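You operate a simulated robot arm through the tools that you are given. There is no shell and no other tool. Be economical: measure what you need, move in short steps, check, and stop when the job is done.

Carry out the task below with a simulated robot arm. There is one attempt and no reset: what you move stays moved.

## Task
Clear winder A's top guides: tension down to 20 cN, disc into the dispenser, eye into the tray.
Fine: slacken before the arm swings aside; stand the eye up; leave the arm aside and the knob at free.

It is judged by the outcome, as a careful person would: the job done as asked, and still so three seconds after it is handed in. It fails if anything else is knocked over, pushed out of place, dropped, spilled or broken.

## Robot
A 7-joint arm with a two-finger parallel gripper, fixed in place. Base frame: the origin is at the foot of the arm, x ahead of it, y to its left, z up; the work surface is at about z = 1.04. Lengths are in m, angles in degrees, forces in N, time in s.
With the tool pointing down near the work surface it reaches from about 0.12 to 0.66 m from the base axis. Its first joint turns from -66.0 to 66.0 degrees. Payload 2.4 kg.
The tool frame sits at the grasp point between the pads (the TCP): z along the fingers, y along the line on which they close. The tips reach 0.03 m beyond it. Largest opening 0.094 m; finger width 0.028, thickness 0.01; the body of the gripper, 0.05 by 0.096 m, starts 0.055 m behind the TCP.
Orientation is that of the tool frame in the base frame, as a unit quaternion [x, y, z, w]. With the fingers straight down and closing along the base's y, the tool's x points along the base's -x, its y along +y and its z along -z.

## Interface
- The arm moves only by the tool drive_tool. Its arguments are lists of equal length, an entry for each row: "claw": the finger opening in m, from 0 to 0.094; "delta_pos": the shift along the tool's x, y, z in m, a list of three; "turn": the turn, a rotation vector about the tool's x, y, z in degrees, a list of three. In form: {"claw": [claw, ...], "delta_pos": [[dx, dy, dz], ...], "turn": [[rx, ry, rz], ...]}. A call has 1 to 10 rows; each row shifts and turns the commanded pose from where the row before left it, along the tool's axes as they then stand. Each row takes 0.2 s and may step no farther than 0.05 m and 8.6 degrees from the row before; otherwise, or with a gripper value out of range, the whole call is refused. Where a pose cannot be reached the arm comes as near as it can. A force on the tool above 40 N (or 10 N above the force at the start of the call, whichever is more), or a blocked arm, ends the call early, and 0.2 s more pass. The fingers move at their own pace (about 0.153 m/s each) and stop on an object; they squeeze with about 40 N. The grip force told is the motor's: it shows also when the fingers shut on nothing. Time passes only in rows, and 0.2 s behind the last, so rows that do not move let the fingers close. The reply holds the time, the measured pose of the TCP, the force on the tool along the base axes, the opening and the grip force, in the units named above and with some noise, with the torque about the TCP (base axes, N m) and any sound that the robot's microphone picked up, and new pictures: "views" is both (left out), scene, wrist or none.
- Cameras (640 x 400 px; columns grow to the right, rows downward): "scene" is fixed at [0.0277, 0.4645, 1.4654]; the picture's right is [-0.85, -0.52, 0.00], its down [-0.22, 0.36, -0.91] and it looks along [0.47, -0.77, -0.42] (base axes); focal length 335 px, centre (320, 200). "wrist" rides on the gripper at [0.076, 0.014, -0.102] in the tool frame; the picture's right is [-0.18, 0.98, 0.00], its down [-0.75, -0.14, -0.64] and it looks along [-0.63, -0.12, 0.77] (tool axes); focal length 243 px, centre (320, 200). There is no depth. A picture from a camera that has moved, and an enlarged one, comes with that camera's place and axes in the base frame and with its lens. The place of the scene camera against the robot may be out by one fixed shift of up to 0.012 m in any direction.
- close_up(camera, box): a new picture of the part [left, top, right, bottom] of that camera's present view, enlarged. It takes no simulated time.
- job_done(): hands the job in; it is judged then, once.

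Go step by step. Nothing tells you positions but the pictures and the camera data: compare them with the known pose of the tool, close in by small moves and look again before you grip or let go. The budget is 120 turns and 200 pictures, counting those below and the enlarged ones. Unless the task says otherwise, let go and move clear before handing in, and close with one line.

The tools are called after "Emit:" as a command line: name --argument value ..., lists and objects as JSON in quotes. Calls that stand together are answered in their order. drive_tool: Moves the arm, as the interface text tells. Its arguments: {"type":"object","properties":{"claw":{"type":"array"},"delta_pos":{"type":"array"},"turn":{"type":"array"},"views":{"type":"string","enum":["both","scene","wrist","none"]}},"required":["claw","delta_pos","turn"]} The other tools are called the same way: close_up (camera, box) takes an enlarged picture of a part of a camera's view; job_done () hands the job in.

At the start:

```text
t: 0.0
position: [0.3551, -0.1716, 1.2945]
tcp_rot: [0.0, 1.0, 0.0, 0.0]
contact_force: [-0.5, 0.4, -0.9]
moment: [0.0, 0.03, -0.03]
opening: 0.0941
grip_force: 0.2
```

scene: 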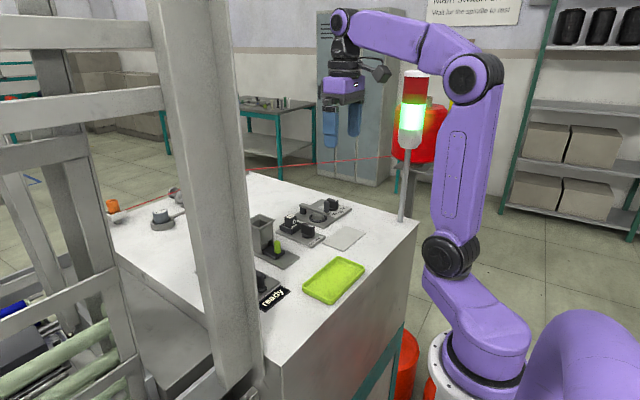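
wrist: 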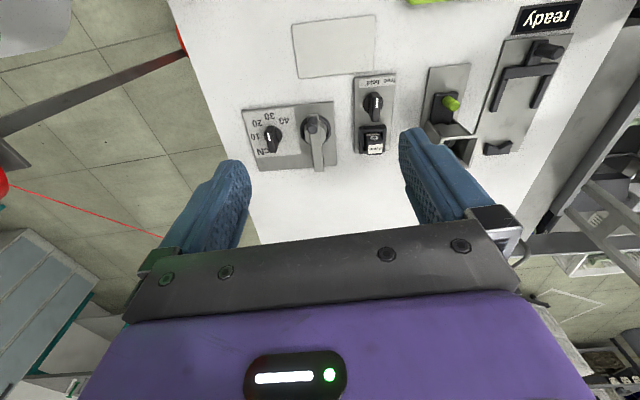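

The wrist view shows a panel with a tension dial, a lever, a free/hold knob, a dispenser and more. I'll enlarge the pictures before moving.

Emit:
close_up --camera "wrist" --box '[230, 60, 410, 180]'

Emit:
close_up --camera "wrist" --box '[400, 0, 640, 180]'

Emit:
close_up --camera "scene" --box '[230, 180, 390, 310]'

Emit:
close_up --camera "scene" --box '[90, 160, 250, 280]'

```text
3.33 times, centred on (320, 120) of wrist
camera zoom: at [0.2783, -0.1574, 1.3977], right [0.18, 0.98, 0.0], down [0.75, -0.14, 0.64], along [0.63, -0.12, -0.77], focal length 809 px, centre (320, 467)
```

zoom: 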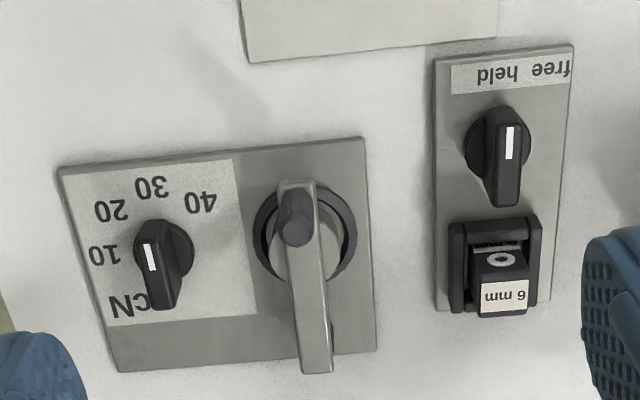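

```text
2.22 times, centred on (520, 90) of wrist
camera zoom: at [0.2783, -0.1574, 1.3977], right [0.18, 0.98, 0.0], down [0.75, -0.14, 0.64], along [0.63, -0.12, -0.77], focal length 539 px, centre (-124, 444)
```

zoom: 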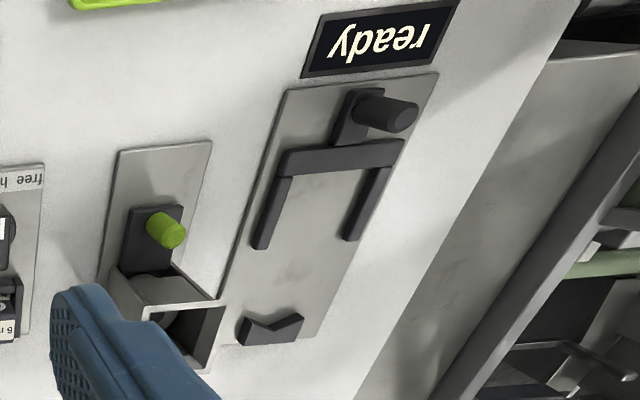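

```text
3.08 times, centred on (310, 245) of scene
camera zoom: at [0.0277, 0.4645, 1.4654], right [-0.85, -0.52, 0.0], down [-0.22, 0.36, -0.91], along [0.47, -0.77, -0.42], focal length 1030 px, centre (351, 62)
```

zoom: 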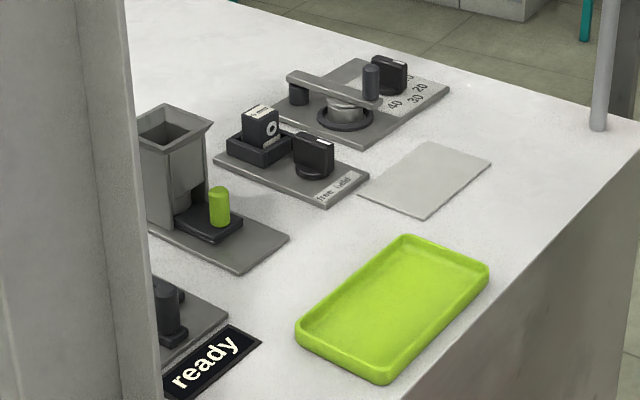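

```text
3.33 times, centred on (170, 220) of scene
camera zoom: at [0.0277, 0.4645, 1.4654], right [-0.85, -0.52, 0.0], down [-0.22, 0.36, -0.91], along [0.47, -0.77, -0.42], focal length 1116 px, centre (820, 133)
```

zoom: 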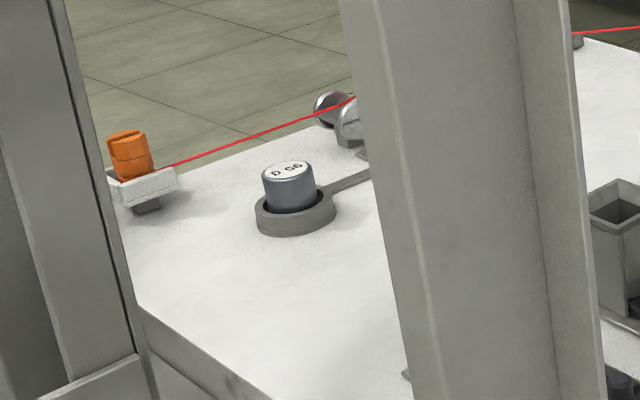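

The knobs and plates sit around x 0.40–0.46, y −0.26 to 0. I'll lower the gripper, staying above everything, to get a closer look.

Emit:
drive_tool --claw '[0.094, 0.094, 0.094]' --delta_pos '[[0.02, -0.02, 0.03], [0.02, -0.02, 0.03], [0.0, 0.0, 0.03]]' --turn '[[0, 0, 0], [0, 0, 0], [0, 0, 0]]' --views "wrist"

```text
t: 0.8
position: [0.3151, -0.2112, 1.2049]
tcp_rot: [-0.001, 1.0, 0.0, 0.0]
contact_force: [0.8, 0.2, 0.0]
moment: [-0.02, 0.02, 0.02]
opening: 0.094
grip_force: 0.1
camera wrist: at [0.2382, -0.1979, 1.3074], right [0.18, 0.98, 0.0], down [0.75, -0.14, 0.64], along [0.63, -0.12, -0.77], focal length 243 px, centre (320, 200)
```

wrist: 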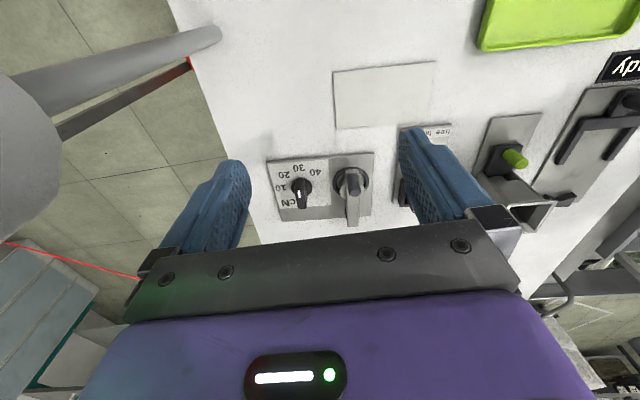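

Emit:
close_up --camera "wrist" --box '[256, 140, 400, 230]'

Emit:
close_up --camera "wrist" --box '[460, 50, 640, 220]'

Emit:
close_up --camera "scene" --box '[280, 190, 360, 255]'

Emit:
close_up --camera "scene" --box '[420, 0, 540, 40]'

```text
4.44 times, centred on (328, 185) of wrist
camera zoom: at [0.2382, -0.1979, 1.3074], right [0.18, 0.98, 0.0], down [0.75, -0.14, 0.64], along [0.63, -0.12, -0.77], focal length 1078 px, centre (284, 267)
```

zoom: 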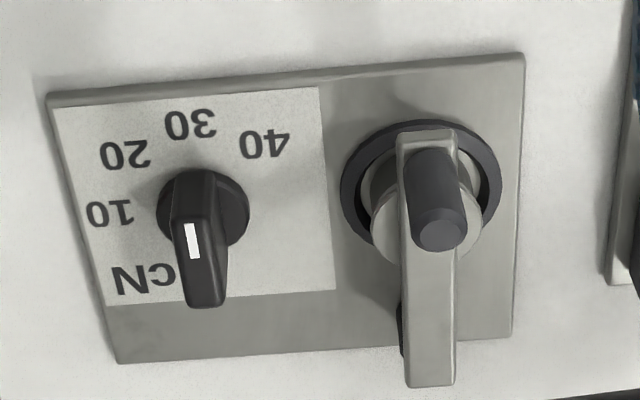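

```text
2.35 times, centred on (550, 135) of wrist
camera zoom: at [0.2382, -0.1979, 1.3074], right [0.18, 0.98, 0.0], down [0.75, -0.14, 0.64], along [0.63, -0.12, -0.77], focal length 571 px, centre (-221, 353)
```

zoom: 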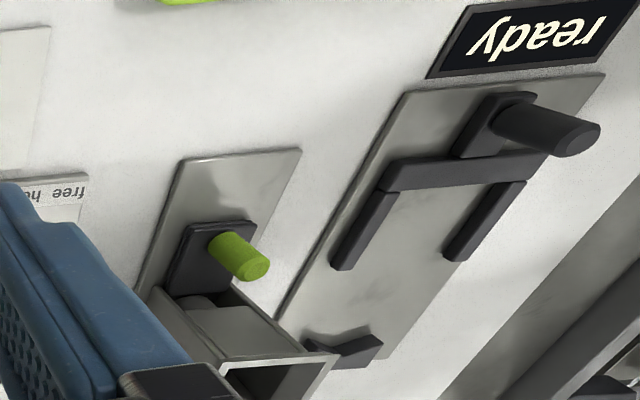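

```text
6.15 times, centred on (320, 222) of scene
camera zoom: at [0.0277, 0.4645, 1.4654], right [-0.85, -0.52, 0.0], down [-0.22, 0.36, -0.91], along [0.47, -0.77, -0.42], focal length 2061 px, centre (320, 62)
```

zoom: 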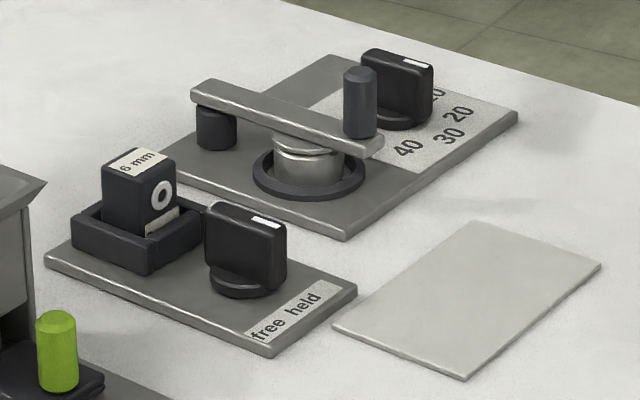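

```text
5.33 times, centred on (480, 20) of scene
camera zoom: at [0.0277, 0.4645, 1.4654], right [-0.85, -0.52, 0.0], down [-0.22, 0.36, -0.91], along [0.47, -0.77, -0.42], focal length 1786 px, centre (-533, 1160)
```

zoom: 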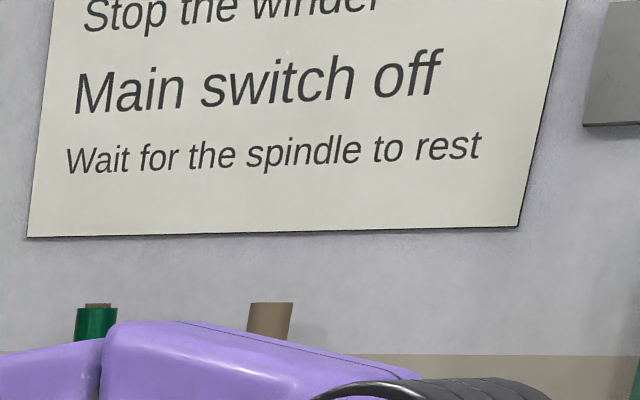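

The tension knob looks to be set at 30, centred near (0.427, −0.258) with its bar along x. The plate is yawed about 5°. The other knob sits at "held". I'll go above the tension knob and check from there.

Emit:
drive_tool --claw '[0.045, 0.045, 0.045, 0.045]' --delta_pos '[[-0.037, -0.016, 0.0], [-0.037, -0.016, 0.0], [-0.038, -0.015, 0.02], [0, 0, 0.03]]' --turn '[[0, 0, 0], [0, 0, 0], [0, 0, 5], [0, 0, 0]]' --views "wrist"

Emit:
close_up --camera "wrist" --box '[240, 100, 480, 250]'

Emit:
close_up --camera "scene" --box '[270, 150, 370, 260]'

```text
t: 1.8
position: [0.4278, -0.2601, 1.1541]
tcp_rot: [0.043, 0.999, 0.0, 0.0]
contact_force: [0.4, 0.5, 0.1]
moment: [0.0, 0.01, 0.0]
opening: 0.0449
grip_force: 0.0
camera wrist: at [0.3525, -0.2394, 1.2574], right [0.27, 0.96, 0.0], down [0.74, -0.21, 0.64], along [0.62, -0.17, -0.77], focal length 243 px, centre (320, 200)
```

wrist: 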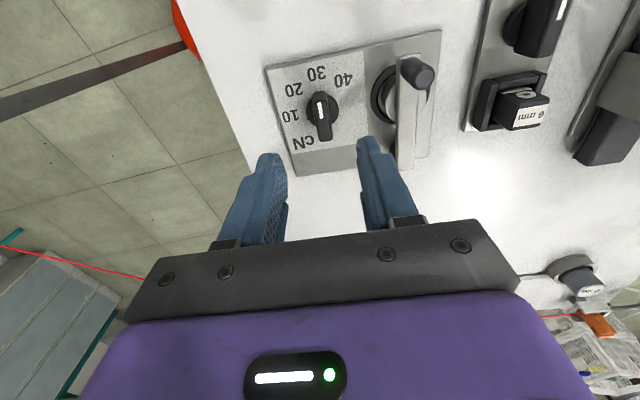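

```text
2.67 times, centred on (360, 175) of wrist
camera zoom: at [0.3525, -0.2394, 1.2574], right [0.27, 0.96, 0.0], down [0.74, -0.21, 0.64], along [0.62, -0.17, -0.77], focal length 647 px, centre (213, 267)
```

zoom: 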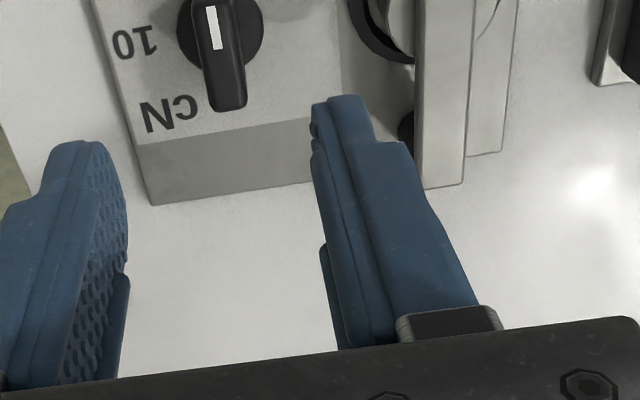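

```text
3.64 times, centred on (320, 205) of scene
camera zoom: at [0.0277, 0.4645, 1.4654], right [-0.85, -0.52, 0.0], down [-0.22, 0.36, -0.91], along [0.47, -0.77, -0.42], focal length 1218 px, centre (320, 182)
```

zoom: 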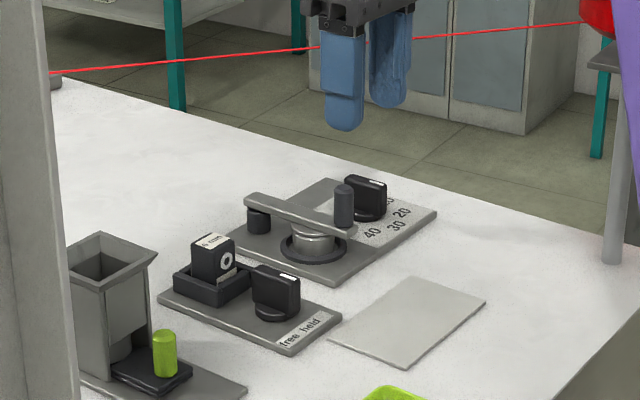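

The bar is centred near (0.424, −0.257) and points at 30. I'll descend onto it with the fingers straddling it.

Emit:
drive_tool --claw '[0.045, 0.045, 0.045]' --delta_pos '[[0.003, 0.003, 0.025], [0, 0, 0.025], [0, 0, 0.018]]' --turn '[[0, 0, 0], [0, 0, 0], [0, 0, 0]]' --views "both"

Emit:
close_up --camera "scene" --box '[290, 170, 360, 240]'

```text
t: 2.6
position: [0.4253, -0.2548, 1.0879]
tcp_rot: [0.044, 0.999, 0.0, -0.001]
contact_force: [-0.1, 0.1, -0.5]
moment: [0.02, -0.01, -0.02]
opening: 0.0449
grip_force: 0.0
camera wrist: at [0.349, -0.2347, 1.1905], right [0.27, 0.96, 0.0], down [0.74, -0.21, 0.64], along [0.62, -0.17, -0.77], focal length 243 px, centre (320, 200)
```

scene: 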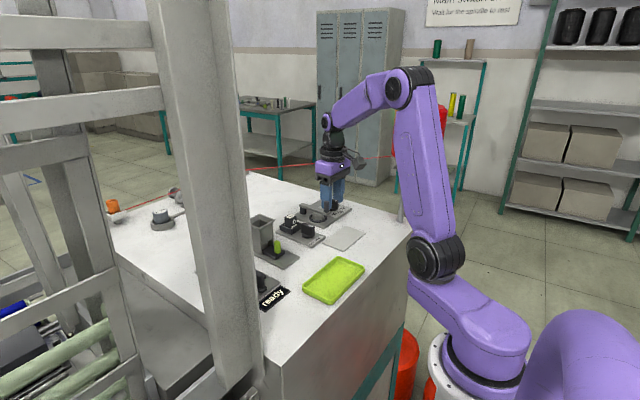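
wrist: 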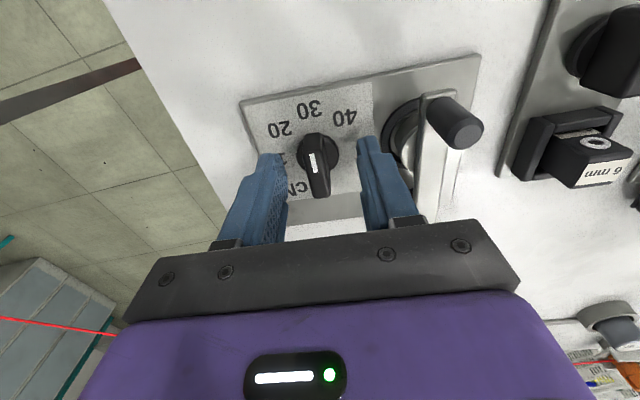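

```text
5.71 times, centred on (325, 205) of scene
camera zoom: at [0.0277, 0.4645, 1.4654], right [-0.85, -0.52, 0.0], down [-0.22, 0.36, -0.91], along [0.47, -0.77, -0.42], focal length 1914 px, centre (291, 171)
```

zoom: 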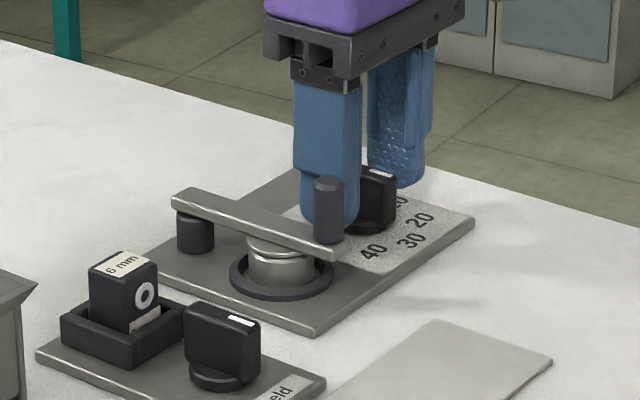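

The fingers straddle the knob. I'll nudge to the axis at about (0.4225, −0.2575), go slightly lower and close.

Emit:
drive_tool --claw '[0.045, 0.02, 0.0, 0.0]' --delta_pos '[[0.003, -0.0025, 0.006], [0, 0, 0], [0, 0, 0], [0, 0, 0]]' --turn '[[0, 0, 0], [0, 0, 0], [0, 0, 0], [0, 0, 0]]' --views "wrist"

Emit:
close_up --camera "wrist" --box '[240, 90, 400, 220]'

```text
t: 3.6
position: [0.4213, -0.2572, 1.0812]
tcp_rot: [0.044, 0.999, 0.0, 0.001]
contact_force: [-1.3, -0.1, -2.8]
moment: [-0.13, -0.38, 0.01]
opening: 0.0119
grip_force: 44.9
camera wrist: at [0.3458, -0.2364, 1.184], right [0.27, 0.96, 0.0], down [0.74, -0.21, 0.64], along [0.62, -0.17, -0.77], focal length 243 px, centre (320, 200)
```

wrist: 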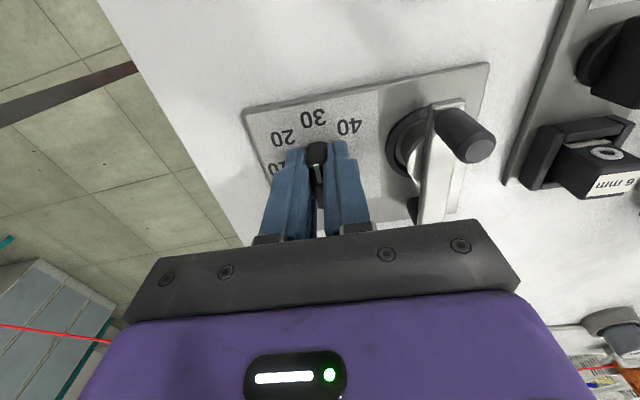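

```text
3.08 times, centred on (320, 155) of wrist
camera zoom: at [0.3458, -0.2364, 1.184], right [0.27, 0.96, 0.0], down [0.74, -0.21, 0.64], along [0.62, -0.17, -0.77], focal length 746 px, centre (320, 338)
```

zoom: 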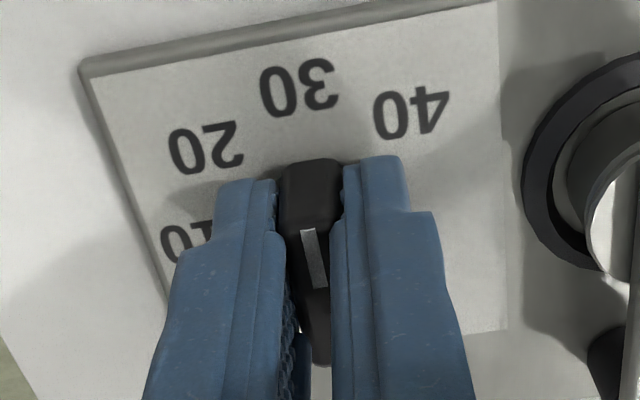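

The knob is gripped. I'll turn it from 30 toward 20, counter-clockwise from above, in steps.

Emit:
drive_tool --claw '[0, 0, 0, 0]' --delta_pos '[[0, 0, 0], [0, 0, 0], [0, 0, 0], [0, 0, 0]]' --turn '[[0, 0, -7.5], [0, 0, -7.5], [0, 0, -7.5], [0, 0, 0]]' --views "wrist"

Emit:
close_up --camera "wrist" --box '[240, 90, 400, 220]'

```text
t: 4.6
position: [0.4222, -0.2605, 1.0822]
tcp_rot: [-0.154, 0.988, -0.002, 0.001]
contact_force: [6.2, -12.1, 7.9]
moment: [-0.11, 1.38, -0.05]
opening: 0.0117
grip_force: 45.2
camera wrist: at [0.3434, -0.2681, 1.1838], right [-0.12, 0.99, 0.0], down [0.76, 0.1, 0.64], along [0.64, 0.08, -0.77], focal length 243 px, centre (320, 200)
```

wrist: 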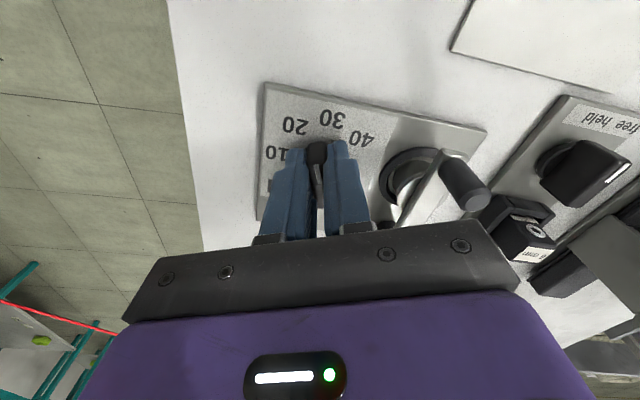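

```text
3.08 times, centred on (320, 155) of wrist
camera zoom: at [0.3434, -0.2681, 1.1838], right [-0.12, 0.99, 0.0], down [0.76, 0.1, 0.64], along [0.64, 0.08, -0.77], focal length 746 px, centre (320, 338)
```

zoom: 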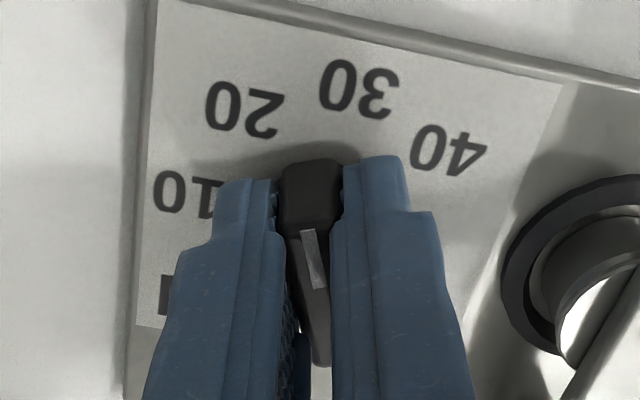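

The knob follows, with a small side force because the TCP is off its axis by about 3 mm. I'll correct that while finishing the turn.

Emit:
drive_tool --claw '[0, 0, 0, 0]' --delta_pos '[[0, -0.003, 0], [0, 0, 0], [0, 0, 0], [0, 0, 0]]' --turn '[[0, 0, -7.5], [0, 0, -7.5], [0, 0, -7.5], [0, 0, 0]]' --views "wrist"

Emit:
close_up --camera "wrist" --box '[240, 90, 400, 220]'

```text
t: 5.6
position: [0.422, -0.2615, 1.0812]
tcp_rot: [-0.343, 0.939, -0.001, 0.001]
contact_force: [-1.8, -2.6, 15.8]
moment: [0.71, -0.45, 0.0]
opening: 0.0116
grip_force: 44.6
camera wrist: at [0.3538, -0.2987, 1.1838], right [-0.49, 0.87, 0.0], down [0.67, 0.38, 0.64], along [0.56, 0.32, -0.77], focal length 243 px, centre (320, 200)
```

wrist: 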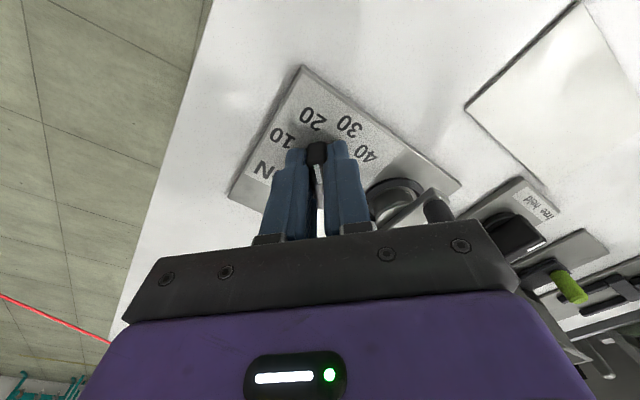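

```text
3.08 times, centred on (320, 155) of wrist
camera zoom: at [0.3538, -0.2987, 1.1838], right [-0.49, 0.87, 0.0], down [0.67, 0.38, 0.64], along [0.56, 0.32, -0.77], focal length 746 px, centre (320, 338)
```

zoom: 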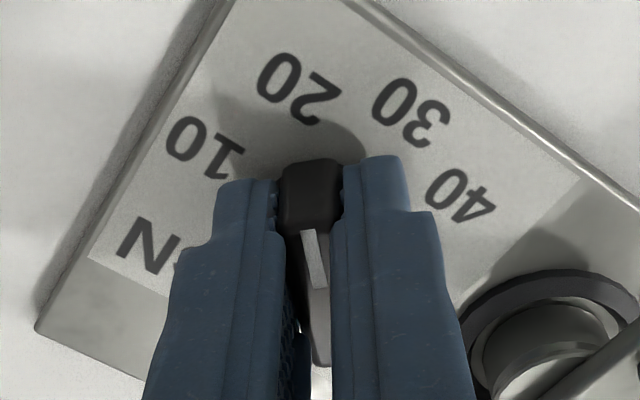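

The white line now points at 20, the same offset it had to 30 before. I'll release, rise and look at the lever arm.

Emit:
drive_tool --claw '[0.035, 0.035, 0.035, 0.035, 0.035, 0.035, 0.035, 0.035]' --delta_pos '[[0, 0, 0], [0, 0, -0.04], [0, 0, -0.04], [0.02, 0.0, 0], [0, 0, 0], [0, 0, 0], [0, 0, 0], [0, 0, 0]]' --turn '[[0, 0, 0], [0, 0, 0], [0, 0, 0], [0, 0, 8], [0, 0, 8], [0, 0, 8], [0, 0, 8], [0, 0, 8]]' --views "wrist"

Emit:
close_up --camera "wrist" --box '[240, 60, 480, 230]'

Emit:
close_up --camera "scene" --box '[290, 190, 360, 240]'

```text
t: 7.4
position: [0.4068, -0.2734, 1.1609]
tcp_rot: [0.001, 1.0, 0.001, 0.0]
contact_force: [-0.6, -0.6, 0.3]
moment: [0.0, 0.0, 0.02]
opening: 0.035
grip_force: 0.1
camera wrist: at [0.3302, -0.259, 1.2637], right [0.19, 0.98, 0.0], down [0.75, -0.14, 0.64], along [0.63, -0.12, -0.77], focal length 243 px, centre (320, 200)
```

wrist: 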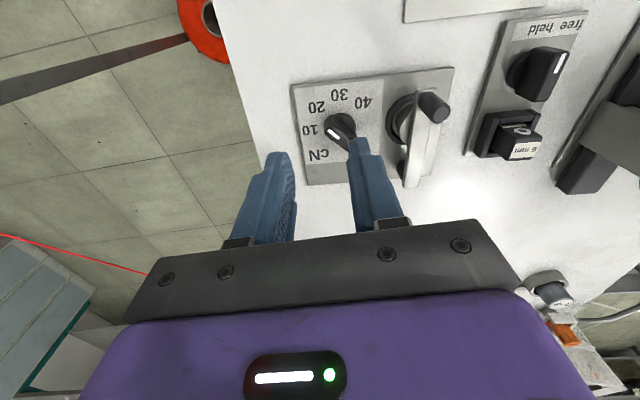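

```text
2.35 times, centred on (360, 145) of wrist
camera zoom: at [0.3302, -0.259, 1.2637], right [0.19, 0.98, 0.0], down [0.75, -0.14, 0.64], along [0.63, -0.12, -0.77], focal length 571 px, centre (226, 329)
```

zoom: 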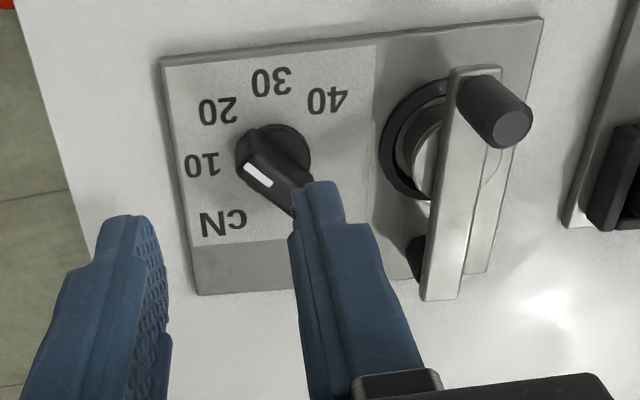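

```text
8.00 times, centred on (325, 215) of scene
camera zoom: at [0.0277, 0.4645, 1.4654], right [-0.85, -0.52, 0.0], down [-0.22, 0.36, -0.91], along [0.47, -0.77, -0.42], focal length 2679 px, centre (280, 80)
```

zoom: 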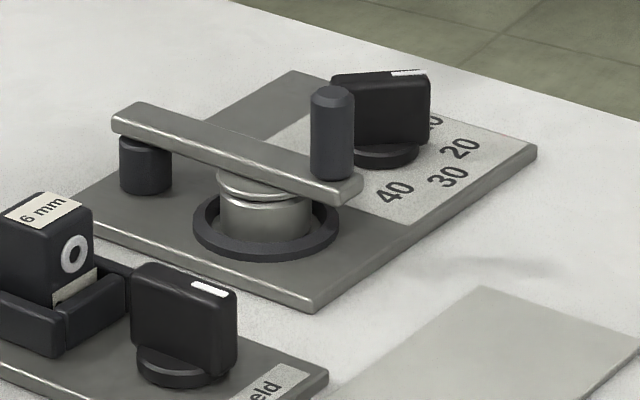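

The tension now reads 20. The lever arm pivots near (0.473, −0.199) with its pin near (0.403, −0.192), and the tension knob blocks the −y side. I'll close the fingers and come down beside the pin, ready to push it toward +y.

Emit:
drive_tool --claw '[0, 0, 0, 0]' --delta_pos '[[0.003, 0.028, 0], [0.003, 0.028, 0], [0, 0, 0.025], [0, 0, 0.02]]' --turn '[[0, 0, 6], [0, 0, 0], [0, 0, 0], [0, 0, 0]]' --views "wrist"

Emit:
close_up --camera "scene" --box '[280, 170, 360, 240]'

```text
t: 8.4
position: [0.4036, -0.2154, 1.116]
tcp_rot: [0.053, 0.999, 0.0, 0.0]
contact_force: [-0.6, 0.4, 0.2]
moment: [0.06, 0.0, 0.03]
opening: 0.0002
grip_force: 33.2
camera wrist: at [0.329, -0.194, 1.2181], right [0.29, 0.96, 0.0], down [0.73, -0.22, 0.64], along [0.62, -0.18, -0.77], focal length 243 px, centre (320, 200)
```

wrist: 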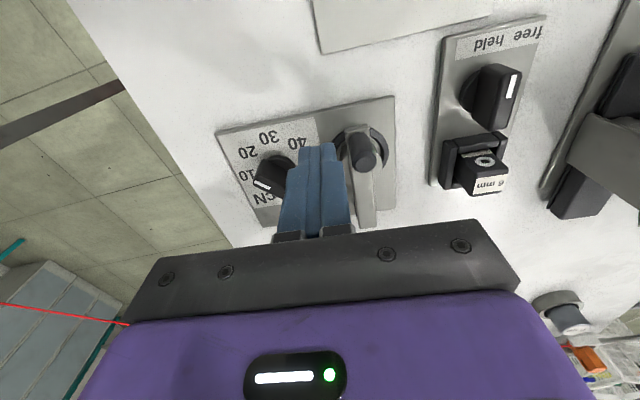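

```text
5.71 times, centred on (320, 205) of scene
camera zoom: at [0.0277, 0.4645, 1.4654], right [-0.85, -0.52, 0.0], down [-0.22, 0.36, -0.91], along [0.47, -0.77, -0.42], focal length 1914 px, centre (320, 171)
```

zoom: 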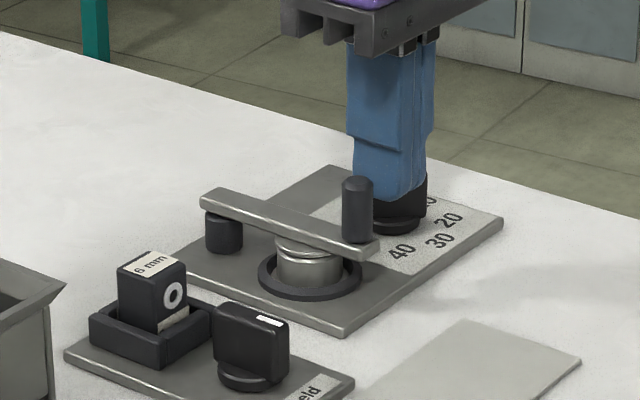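

The fingers are beside the pin. I'll go a touch lower, make contact and push along the arc in 8° steps.

Emit:
drive_tool --claw '[0, 0, 0, 0]' --delta_pos '[[0.001, 0.006, 0.004], [0.0017, 0.0099, 0], [0.0017, 0.0099, 0], [0.0017, 0.0099, 0]]' --turn '[[0, 0, 0], [0, 0, 8], [0, 0, 8], [0, 0, 8]]' --views "wrist"

Emit:
close_up --camera "scene" --box '[280, 170, 360, 240]'

```text
t: 9.4
position: [0.4058, -0.1811, 1.1134]
tcp_rot: [0.26, 0.965, 0.0, 0.0]
contact_force: [0.4, -0.7, 0.0]
moment: [0.0, -0.02, 0.0]
opening: 0.0
grip_force: 32.6
camera wrist: at [0.3458, -0.1304, 1.215], right [0.65, 0.76, 0.0], down [0.58, -0.5, 0.64], along [0.49, -0.42, -0.77], focal length 243 px, centre (320, 200)
```

wrist: 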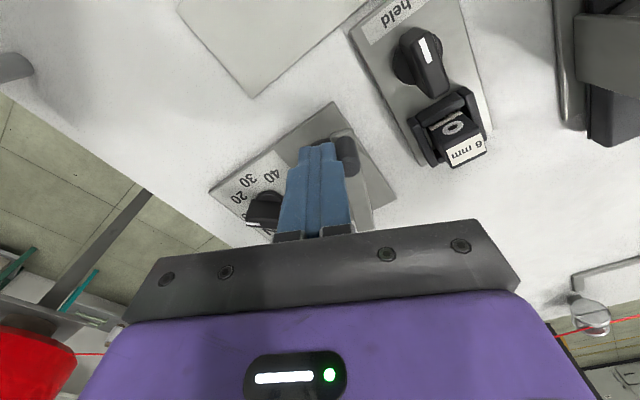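

```text
5.71 times, centred on (320, 205) of scene
camera zoom: at [0.0277, 0.4645, 1.4654], right [-0.85, -0.52, 0.0], down [-0.22, 0.36, -0.91], along [0.47, -0.77, -0.42], focal length 1914 px, centre (320, 171)
```

zoom: 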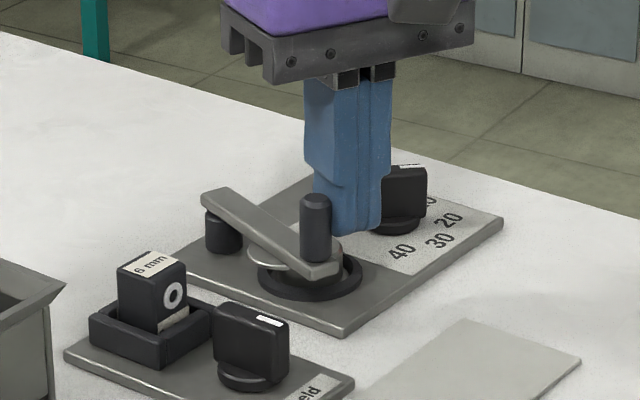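

The arm swings with the push. I'll continue and watch the clearance to the eye holder.

Emit:
drive_tool --claw '[0, 0]' --delta_pos '[[0.0017, 0.0099, 0], [0.0017, 0.0099, 0]]' --turn '[[0, 0, 8], [0, 0, 8]]' --views "wrist"

Emit:
close_up --camera "scene" --box '[280, 170, 360, 240]'

Emit:
close_up --camera "wrist" --box '[240, 80, 480, 240]'

```text
t: 10.0
position: [0.4125, -0.1647, 1.1121]
tcp_rot: [0.392, 0.92, 0.0, -0.001]
contact_force: [0.1, -0.1, -0.1]
moment: [0.01, 0.0, -0.02]
opening: 0.0
grip_force: 32.7
camera wrist: at [0.3701, -0.0988, 1.2149], right [0.84, 0.55, 0.0], down [0.42, -0.64, 0.64], along [0.35, -0.54, -0.77], focal length 243 px, centre (320, 200)
```

wrist: 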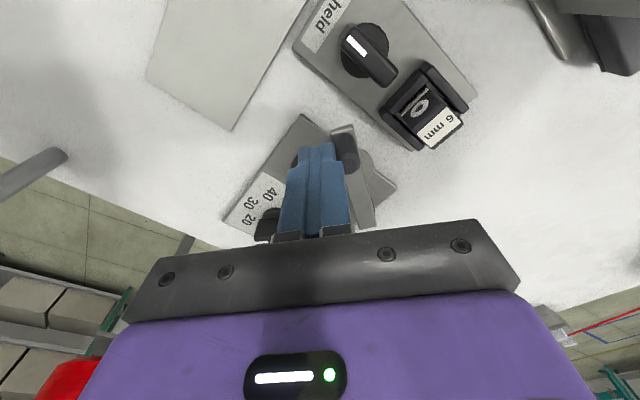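

```text
5.71 times, centred on (320, 205) of scene
camera zoom: at [0.0277, 0.4645, 1.4654], right [-0.85, -0.52, 0.0], down [-0.22, 0.36, -0.91], along [0.47, -0.77, -0.42], focal length 1914 px, centre (320, 171)
```

zoom: 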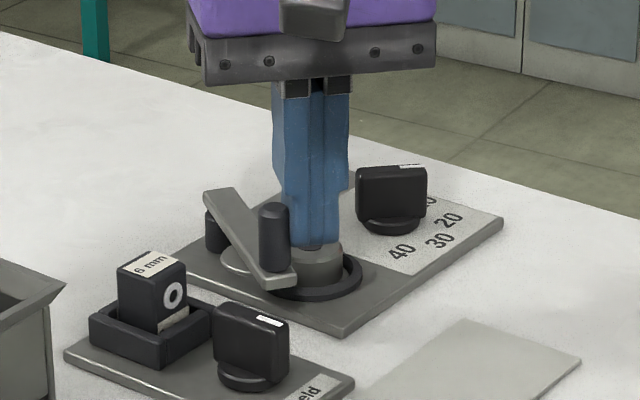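

```text
2.50 times, centred on (360, 160) of wrist
camera zoom: at [0.3701, -0.0988, 1.2149], right [0.84, 0.55, 0.0], down [0.42, -0.64, 0.64], along [0.35, -0.54, -0.77], focal length 606 px, centre (220, 300)
```

zoom: 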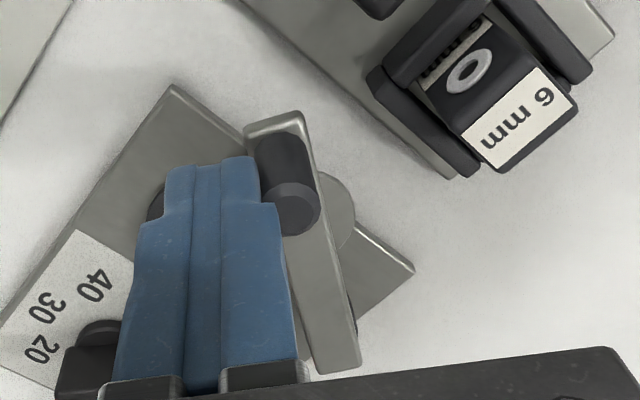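

The arm is near 40° and still clear of the eye holder by roughly 17 mm. One more step, then I'll retract upward and look.

Emit:
drive_tool --claw '[0, 0, 0, 0, 0]' --delta_pos '[[0.0017, 0.0099, 0], [0, 0, 0], [0, -0.01, -0.03], [0, -0.02, -0.03], [0.03, -0.02, 0]]' --turn '[[0, 0, 8], [0, 0, 0], [0, 0, -8], [0, 0, -8], [0, 0, -8]]' --views "wrist"

Emit:
close_up --camera "scene" --box '[280, 190, 350, 240]'

Emit:
close_up --camera "wrist" --box '[260, 60, 500, 220]'

```text
t: 11.2
position: [0.3605, -0.1703, 1.172]
tcp_rot: [0.257, 0.966, -0.001, 0.0]
contact_force: [0.0, 0.5, 0.2]
moment: [0.01, -0.04, 0.02]
opening: 0.0
grip_force: 32.9
camera wrist: at [0.3007, -0.1202, 1.2745], right [0.65, 0.76, 0.0], down [0.58, -0.5, 0.64], along [0.49, -0.42, -0.77], focal length 243 px, centre (320, 200)
```

wrist: 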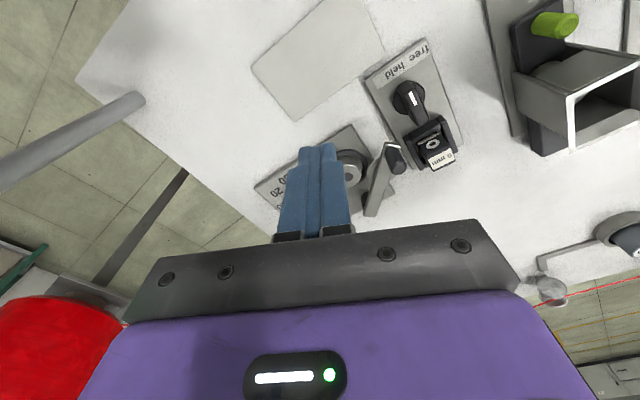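

```text
8.00 times, centred on (315, 215) of scene
camera zoom: at [0.0277, 0.4645, 1.4654], right [-0.85, -0.52, 0.0], down [-0.22, 0.36, -0.91], along [0.47, -0.77, -0.42], focal length 2679 px, centre (360, 80)
```

zoom: 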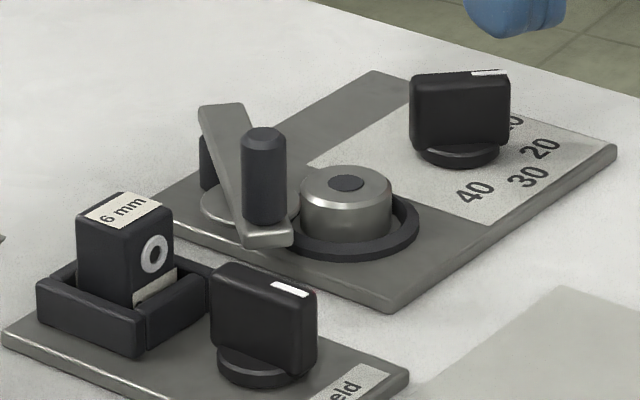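

```text
2.50 times, centred on (380, 140) of wrist
camera zoom: at [0.3007, -0.1202, 1.2745], right [0.65, 0.76, 0.0], down [0.58, -0.5, 0.64], along [0.49, -0.42, -0.77], focal length 606 px, centre (170, 350)
```

zoom: 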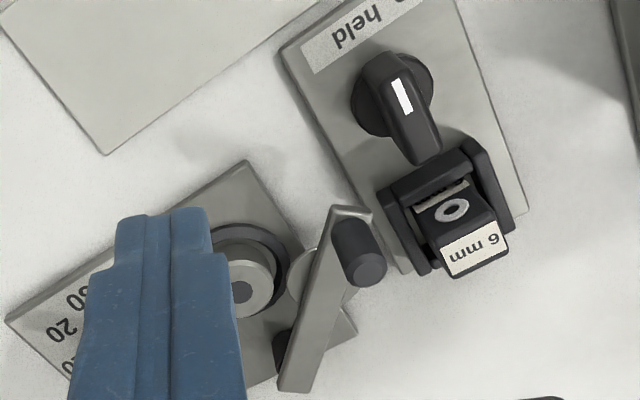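

The arm is aside at about 52° and the disc is exposed near (0.426, −0.192). I'll turn the gripper so the fingers close parallel to the arm, then hover above the disc.

Emit:
drive_tool --claw '[0.06, 0.06, 0.06, 0.06, 0.06, 0.06, 0.06, 0.06, 0.06, 0.06]' --delta_pos '[[0, 0, 0], [0, 0, 0], [0, 0, 0], [0, 0, 0], [0, 0, 0], [0, 0, 0], [0, 0, 0], [0, 0, 0], [-0.019, -0.029, 0], [-0.0195, -0.029, 0]]' --turn '[[0, 0, -8.5], [0, 0, -8.5], [0, 0, -8.5], [0, 0, -8.5], [0, 0, -8.5], [0, 0, -8.5], [0, 0, -8.5], [0, 0, -8.5], [0, 0, 0], [0, 0, 0]]' --views "wrist"

Emit:
close_up --camera "wrist" --box '[220, 80, 460, 230]'

```text
t: 13.4
position: [0.4257, -0.1951, 1.1703]
tcp_rot: [-0.326, 0.945, -0.001, 0.0]
contact_force: [1.3, -0.2, -0.1]
moment: [-0.01, 0.01, -0.02]
opening: 0.06
grip_force: 0.0
camera wrist: at [0.3568, -0.2297, 1.2741], right [-0.46, 0.89, 0.0], down [0.68, 0.35, 0.64], along [0.57, 0.3, -0.77], focal length 243 px, centre (320, 200)
```

wrist: 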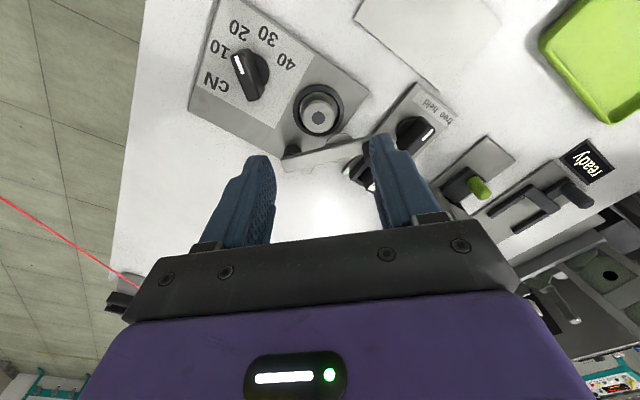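

```text
2.67 times, centred on (340, 155) of wrist
camera zoom: at [0.3568, -0.2297, 1.2741], right [-0.46, 0.89, 0.0], down [0.68, 0.35, 0.64], along [0.57, 0.3, -0.77], focal length 647 px, centre (267, 320)
```

zoom: 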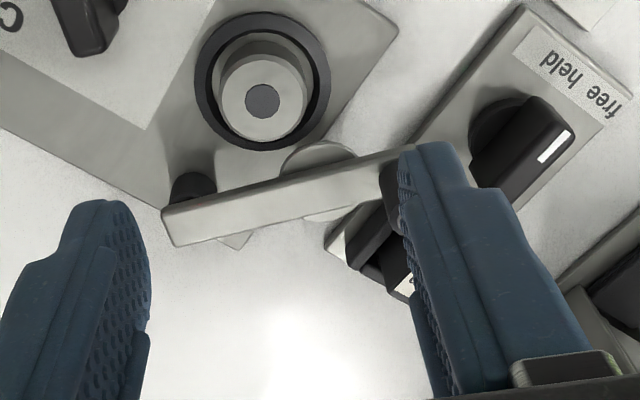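

The disc is centred at (0.428, −0.193), top z about 1.069 and 28 mm across. I'll come down with the tips just above its cup ring.

Emit:
drive_tool --claw '[0.05, 0.05, 0.05]' --delta_pos '[[-0.0031, 0.0003, 0.03], [0, 0, 0.03], [0, 0, 0.02]]' --turn '[[0, 0, 0], [0, 0, 0], [0, 0, 0]]' --views "wrist"

Emit:
close_up --camera "wrist" --box '[220, 100, 440, 240]'

Emit:
close_up --camera "scene" --box '[280, 180, 350, 240]'

```text
t: 14.2
position: [0.4293, -0.1915, 1.0916]
tcp_rot: [-0.326, 0.945, 0.0, 0.0]
contact_force: [-0.2, -0.8, 0.2]
moment: [-0.01, -0.01, 0.0]
opening: 0.0502
grip_force: 0.1
camera wrist: at [0.3589, -0.2264, 1.1941], right [-0.46, 0.89, 0.0], down [0.68, 0.35, 0.64], along [0.57, 0.3, -0.77], focal length 243 px, centre (320, 200)
```

wrist: 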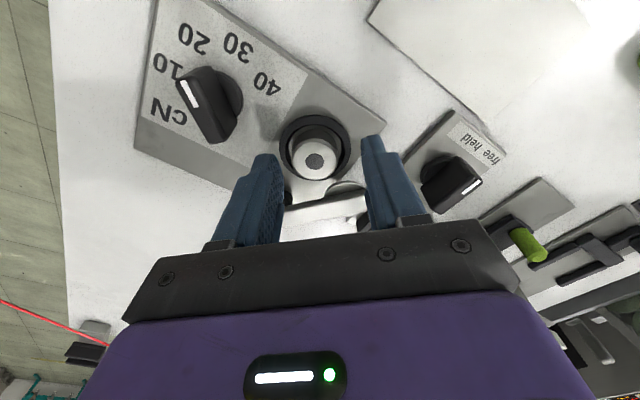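

```text
2.86 times, centred on (330, 170) of wrist
camera zoom: at [0.3589, -0.2264, 1.1941], right [-0.46, 0.89, 0.0], down [0.68, 0.35, 0.64], along [0.57, 0.3, -0.77], focal length 693 px, centre (291, 286)
```

zoom: 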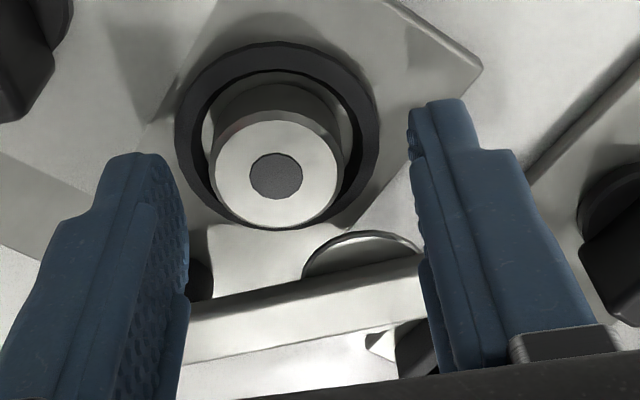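

```text
6.67 times, centred on (315, 210) of scene
camera zoom: at [0.0277, 0.4645, 1.4654], right [-0.85, -0.52, 0.0], down [-0.22, 0.36, -0.91], along [0.47, -0.77, -0.42], focal length 2233 px, centre (353, 133)
```

zoom: 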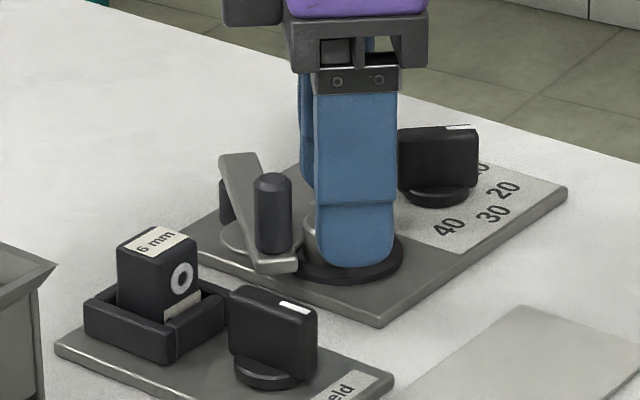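

Lateral alignment needs about 4 mm along the finger width. I'll correct it, lower 5 mm and close on the disc.

Emit:
drive_tool --claw '[0.05, 0.03, 0.015, 0.015]' --delta_pos '[[0.0039, -0.0004, 0.005], [0, 0, 0], [0, 0, 0], [0, 0, 0]]' --turn '[[0, 0, 0], [0, 0, 0], [0, 0, 0], [0, 0, 0]]' --views "wrist"

Emit:
close_up --camera "wrist" --box '[220, 100, 440, 240]'

Emit:
close_up --camera "scene" --box '[280, 180, 350, 240]'

```text
t: 15.2
position: [0.4243, -0.1939, 1.0869]
tcp_rot: [-0.326, 0.945, -0.001, 0.001]
contact_force: [-0.2, 0.4, 1.0]
moment: [0.03, 0.0, 0.02]
opening: 0.0284
grip_force: 39.9
camera wrist: at [0.3562, -0.2294, 1.1895], right [-0.46, 0.89, 0.0], down [0.68, 0.35, 0.64], along [0.57, 0.3, -0.77], focal length 243 px, centre (320, 200)
```

wrist: 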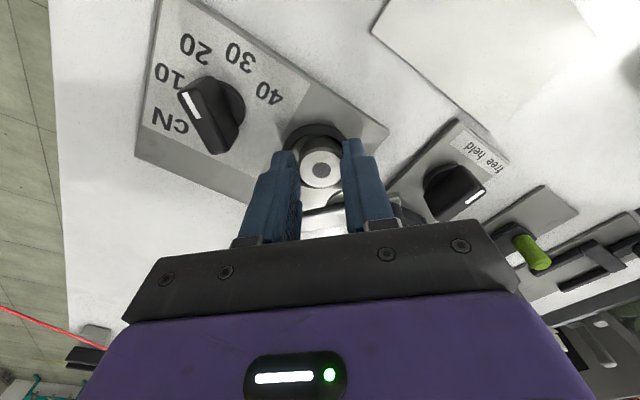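

```text
2.86 times, centred on (330, 170) of wrist
camera zoom: at [0.3562, -0.2294, 1.1895], right [-0.46, 0.89, 0.0], down [0.68, 0.35, 0.64], along [0.57, 0.3, -0.77], focal length 693 px, centre (291, 286)
```

zoom: 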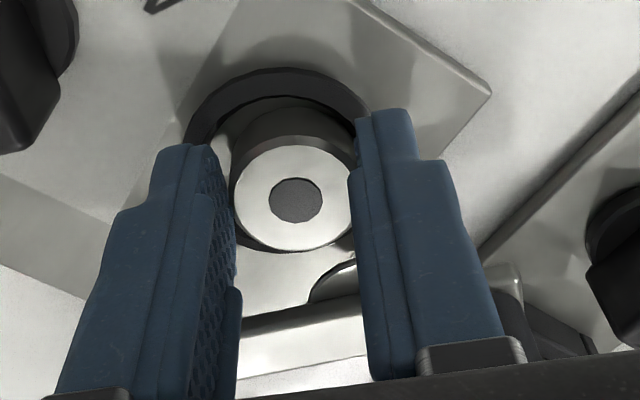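

```text
6.67 times, centred on (315, 210) of scene
camera zoom: at [0.0277, 0.4645, 1.4654], right [-0.85, -0.52, 0.0], down [-0.22, 0.36, -0.91], along [0.47, -0.77, -0.42], focal length 2233 px, centre (353, 133)
```

zoom: 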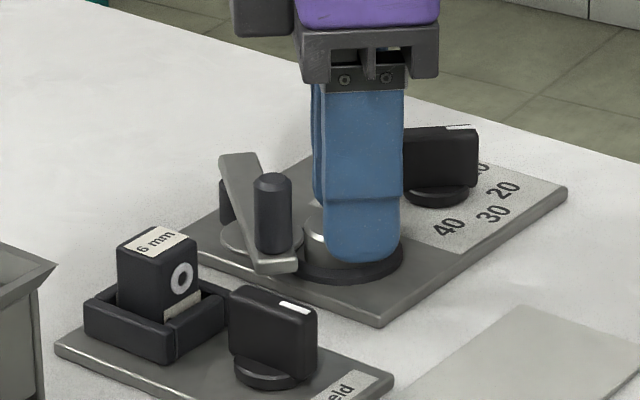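

The disc is gripped at 28.4 mm. I'll lift straight up and check.

Emit:
drive_tool --claw '[0.015, 0.015, 0.015, 0.015]' --delta_pos '[[0, 0, -0.01], [0, 0, -0.03], [0, 0, -0.035], [0, 0, -0.035]]' --turn '[[0, 0, 0], [0, 0, 0], [0, 0, 0], [0, 0, 0]]' --views "wrist"

Emit:
close_up --camera "scene" --box '[280, 150, 350, 240]'

Emit:
close_up --camera "scene" --box '[230, 195, 310, 310]'

```text
t: 16.2
position: [0.4283, -0.1936, 1.1984]
tcp_rot: [-0.326, 0.945, 0.0, 0.0]
contact_force: [0.0, -0.5, -0.9]
moment: [0.01, -0.01, 0.03]
opening: 0.0286
grip_force: 40.3
camera wrist: at [0.3594, -0.2288, 1.3009], right [-0.46, 0.89, 0.0], down [0.68, 0.35, 0.64], along [0.57, 0.3, -0.77], focal length 243 px, centre (320, 200)
```

wrist: 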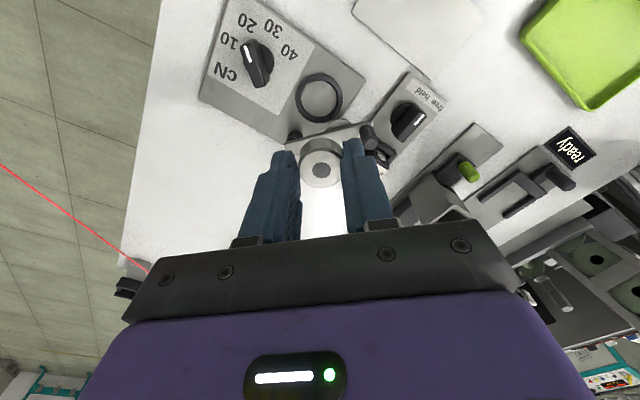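

```text
4.44 times, centred on (315, 195) of scene
camera zoom: at [0.0277, 0.4645, 1.4654], right [-0.85, -0.52, 0.0], down [-0.22, 0.36, -0.91], along [0.47, -0.77, -0.42], focal length 1488 px, centre (342, 222)
```

zoom: 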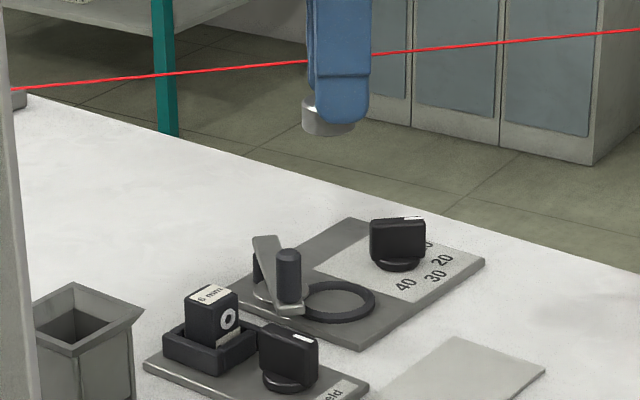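

```text
3.48 times, centred on (270, 252) of scene
camera zoom: at [0.0277, 0.4645, 1.4654], right [-0.85, -0.52, 0.0], down [-0.22, 0.36, -0.91], along [0.47, -0.77, -0.42], focal length 1165 px, centre (494, 17)
```

zoom: 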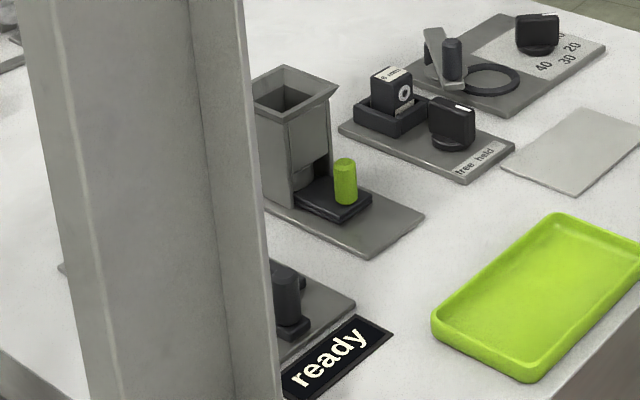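

The disc came out and the cup is empty. The dispenser's funnel-topped hopper is near (0.46, −0.01), so I'll rotate back to yaw 0 and move beside it for a look.

Emit:
drive_tool --claw '[0.015, 0.015, 0.015, 0.015, 0.015, 0.015, 0.015, 0.015]' --delta_pos '[[0, 0, -0.01], [0, 0, -0.01], [0, 0, -0.01], [0, 0, 0], [0, 0, 0], [0.008, 0.04, 0], [0.01, 0.04, 0], [0, 0.04, 0]]' --turn '[[0, 0, 7.6], [0, 0, 7.6], [0, 0, 7.6], [0, 0, 7.6], [0, 0, 7.6], [0, 0, 0], [0, 0, 0], [0, 0, 0]]' --views "both"

Emit:
close_up --camera "wrist" --box '[340, 80, 560, 240]'

```text
t: 18.0
position: [0.4096, -0.0738, 1.2275]
tcp_rot: [0.0, 1.0, 0.0, 0.0]
contact_force: [0.1, -0.1, 0.6]
moment: [0.0, 0.01, -0.03]
opening: 0.0285
grip_force: 39.8
camera wrist: at [0.3332, -0.0598, 1.3295], right [0.18, 0.98, 0.0], down [0.75, -0.14, 0.64], along [0.63, -0.12, -0.77], focal length 243 px, centre (320, 200)
```

scene: 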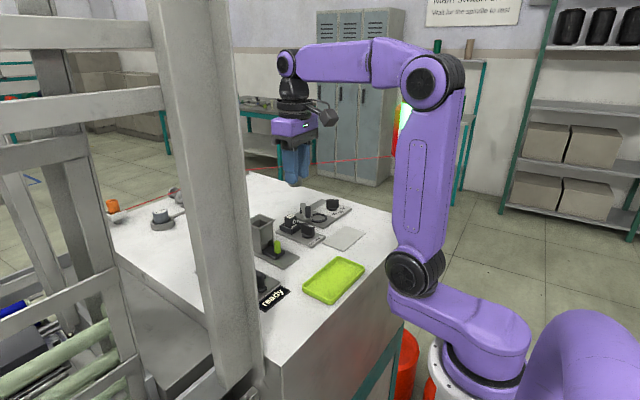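
wrist: 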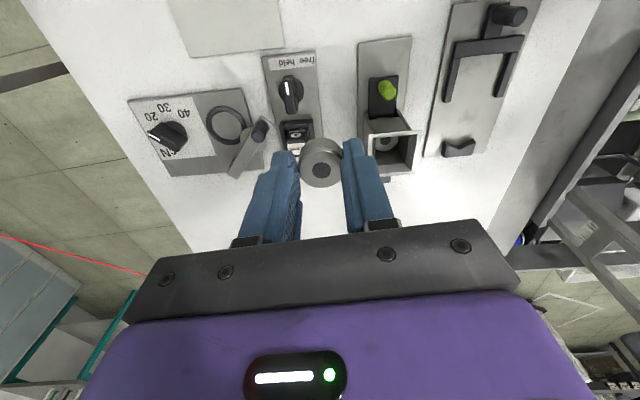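

```text
2.50 times, centred on (450, 160) of wrist
camera zoom: at [0.3332, -0.0598, 1.3295], right [0.18, 0.98, 0.0], down [0.75, -0.14, 0.64], along [0.63, -0.12, -0.77], focal length 606 px, centre (-5, 300)
```

zoom: 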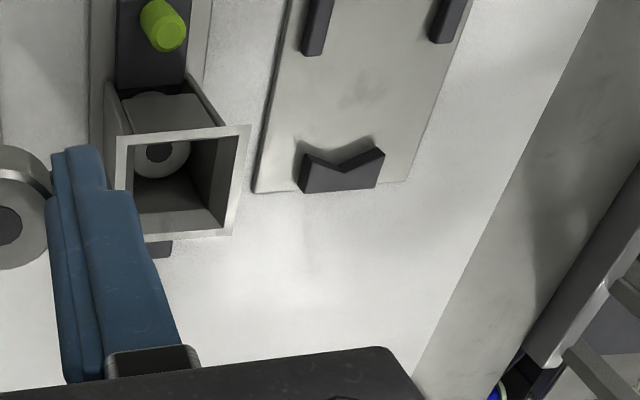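

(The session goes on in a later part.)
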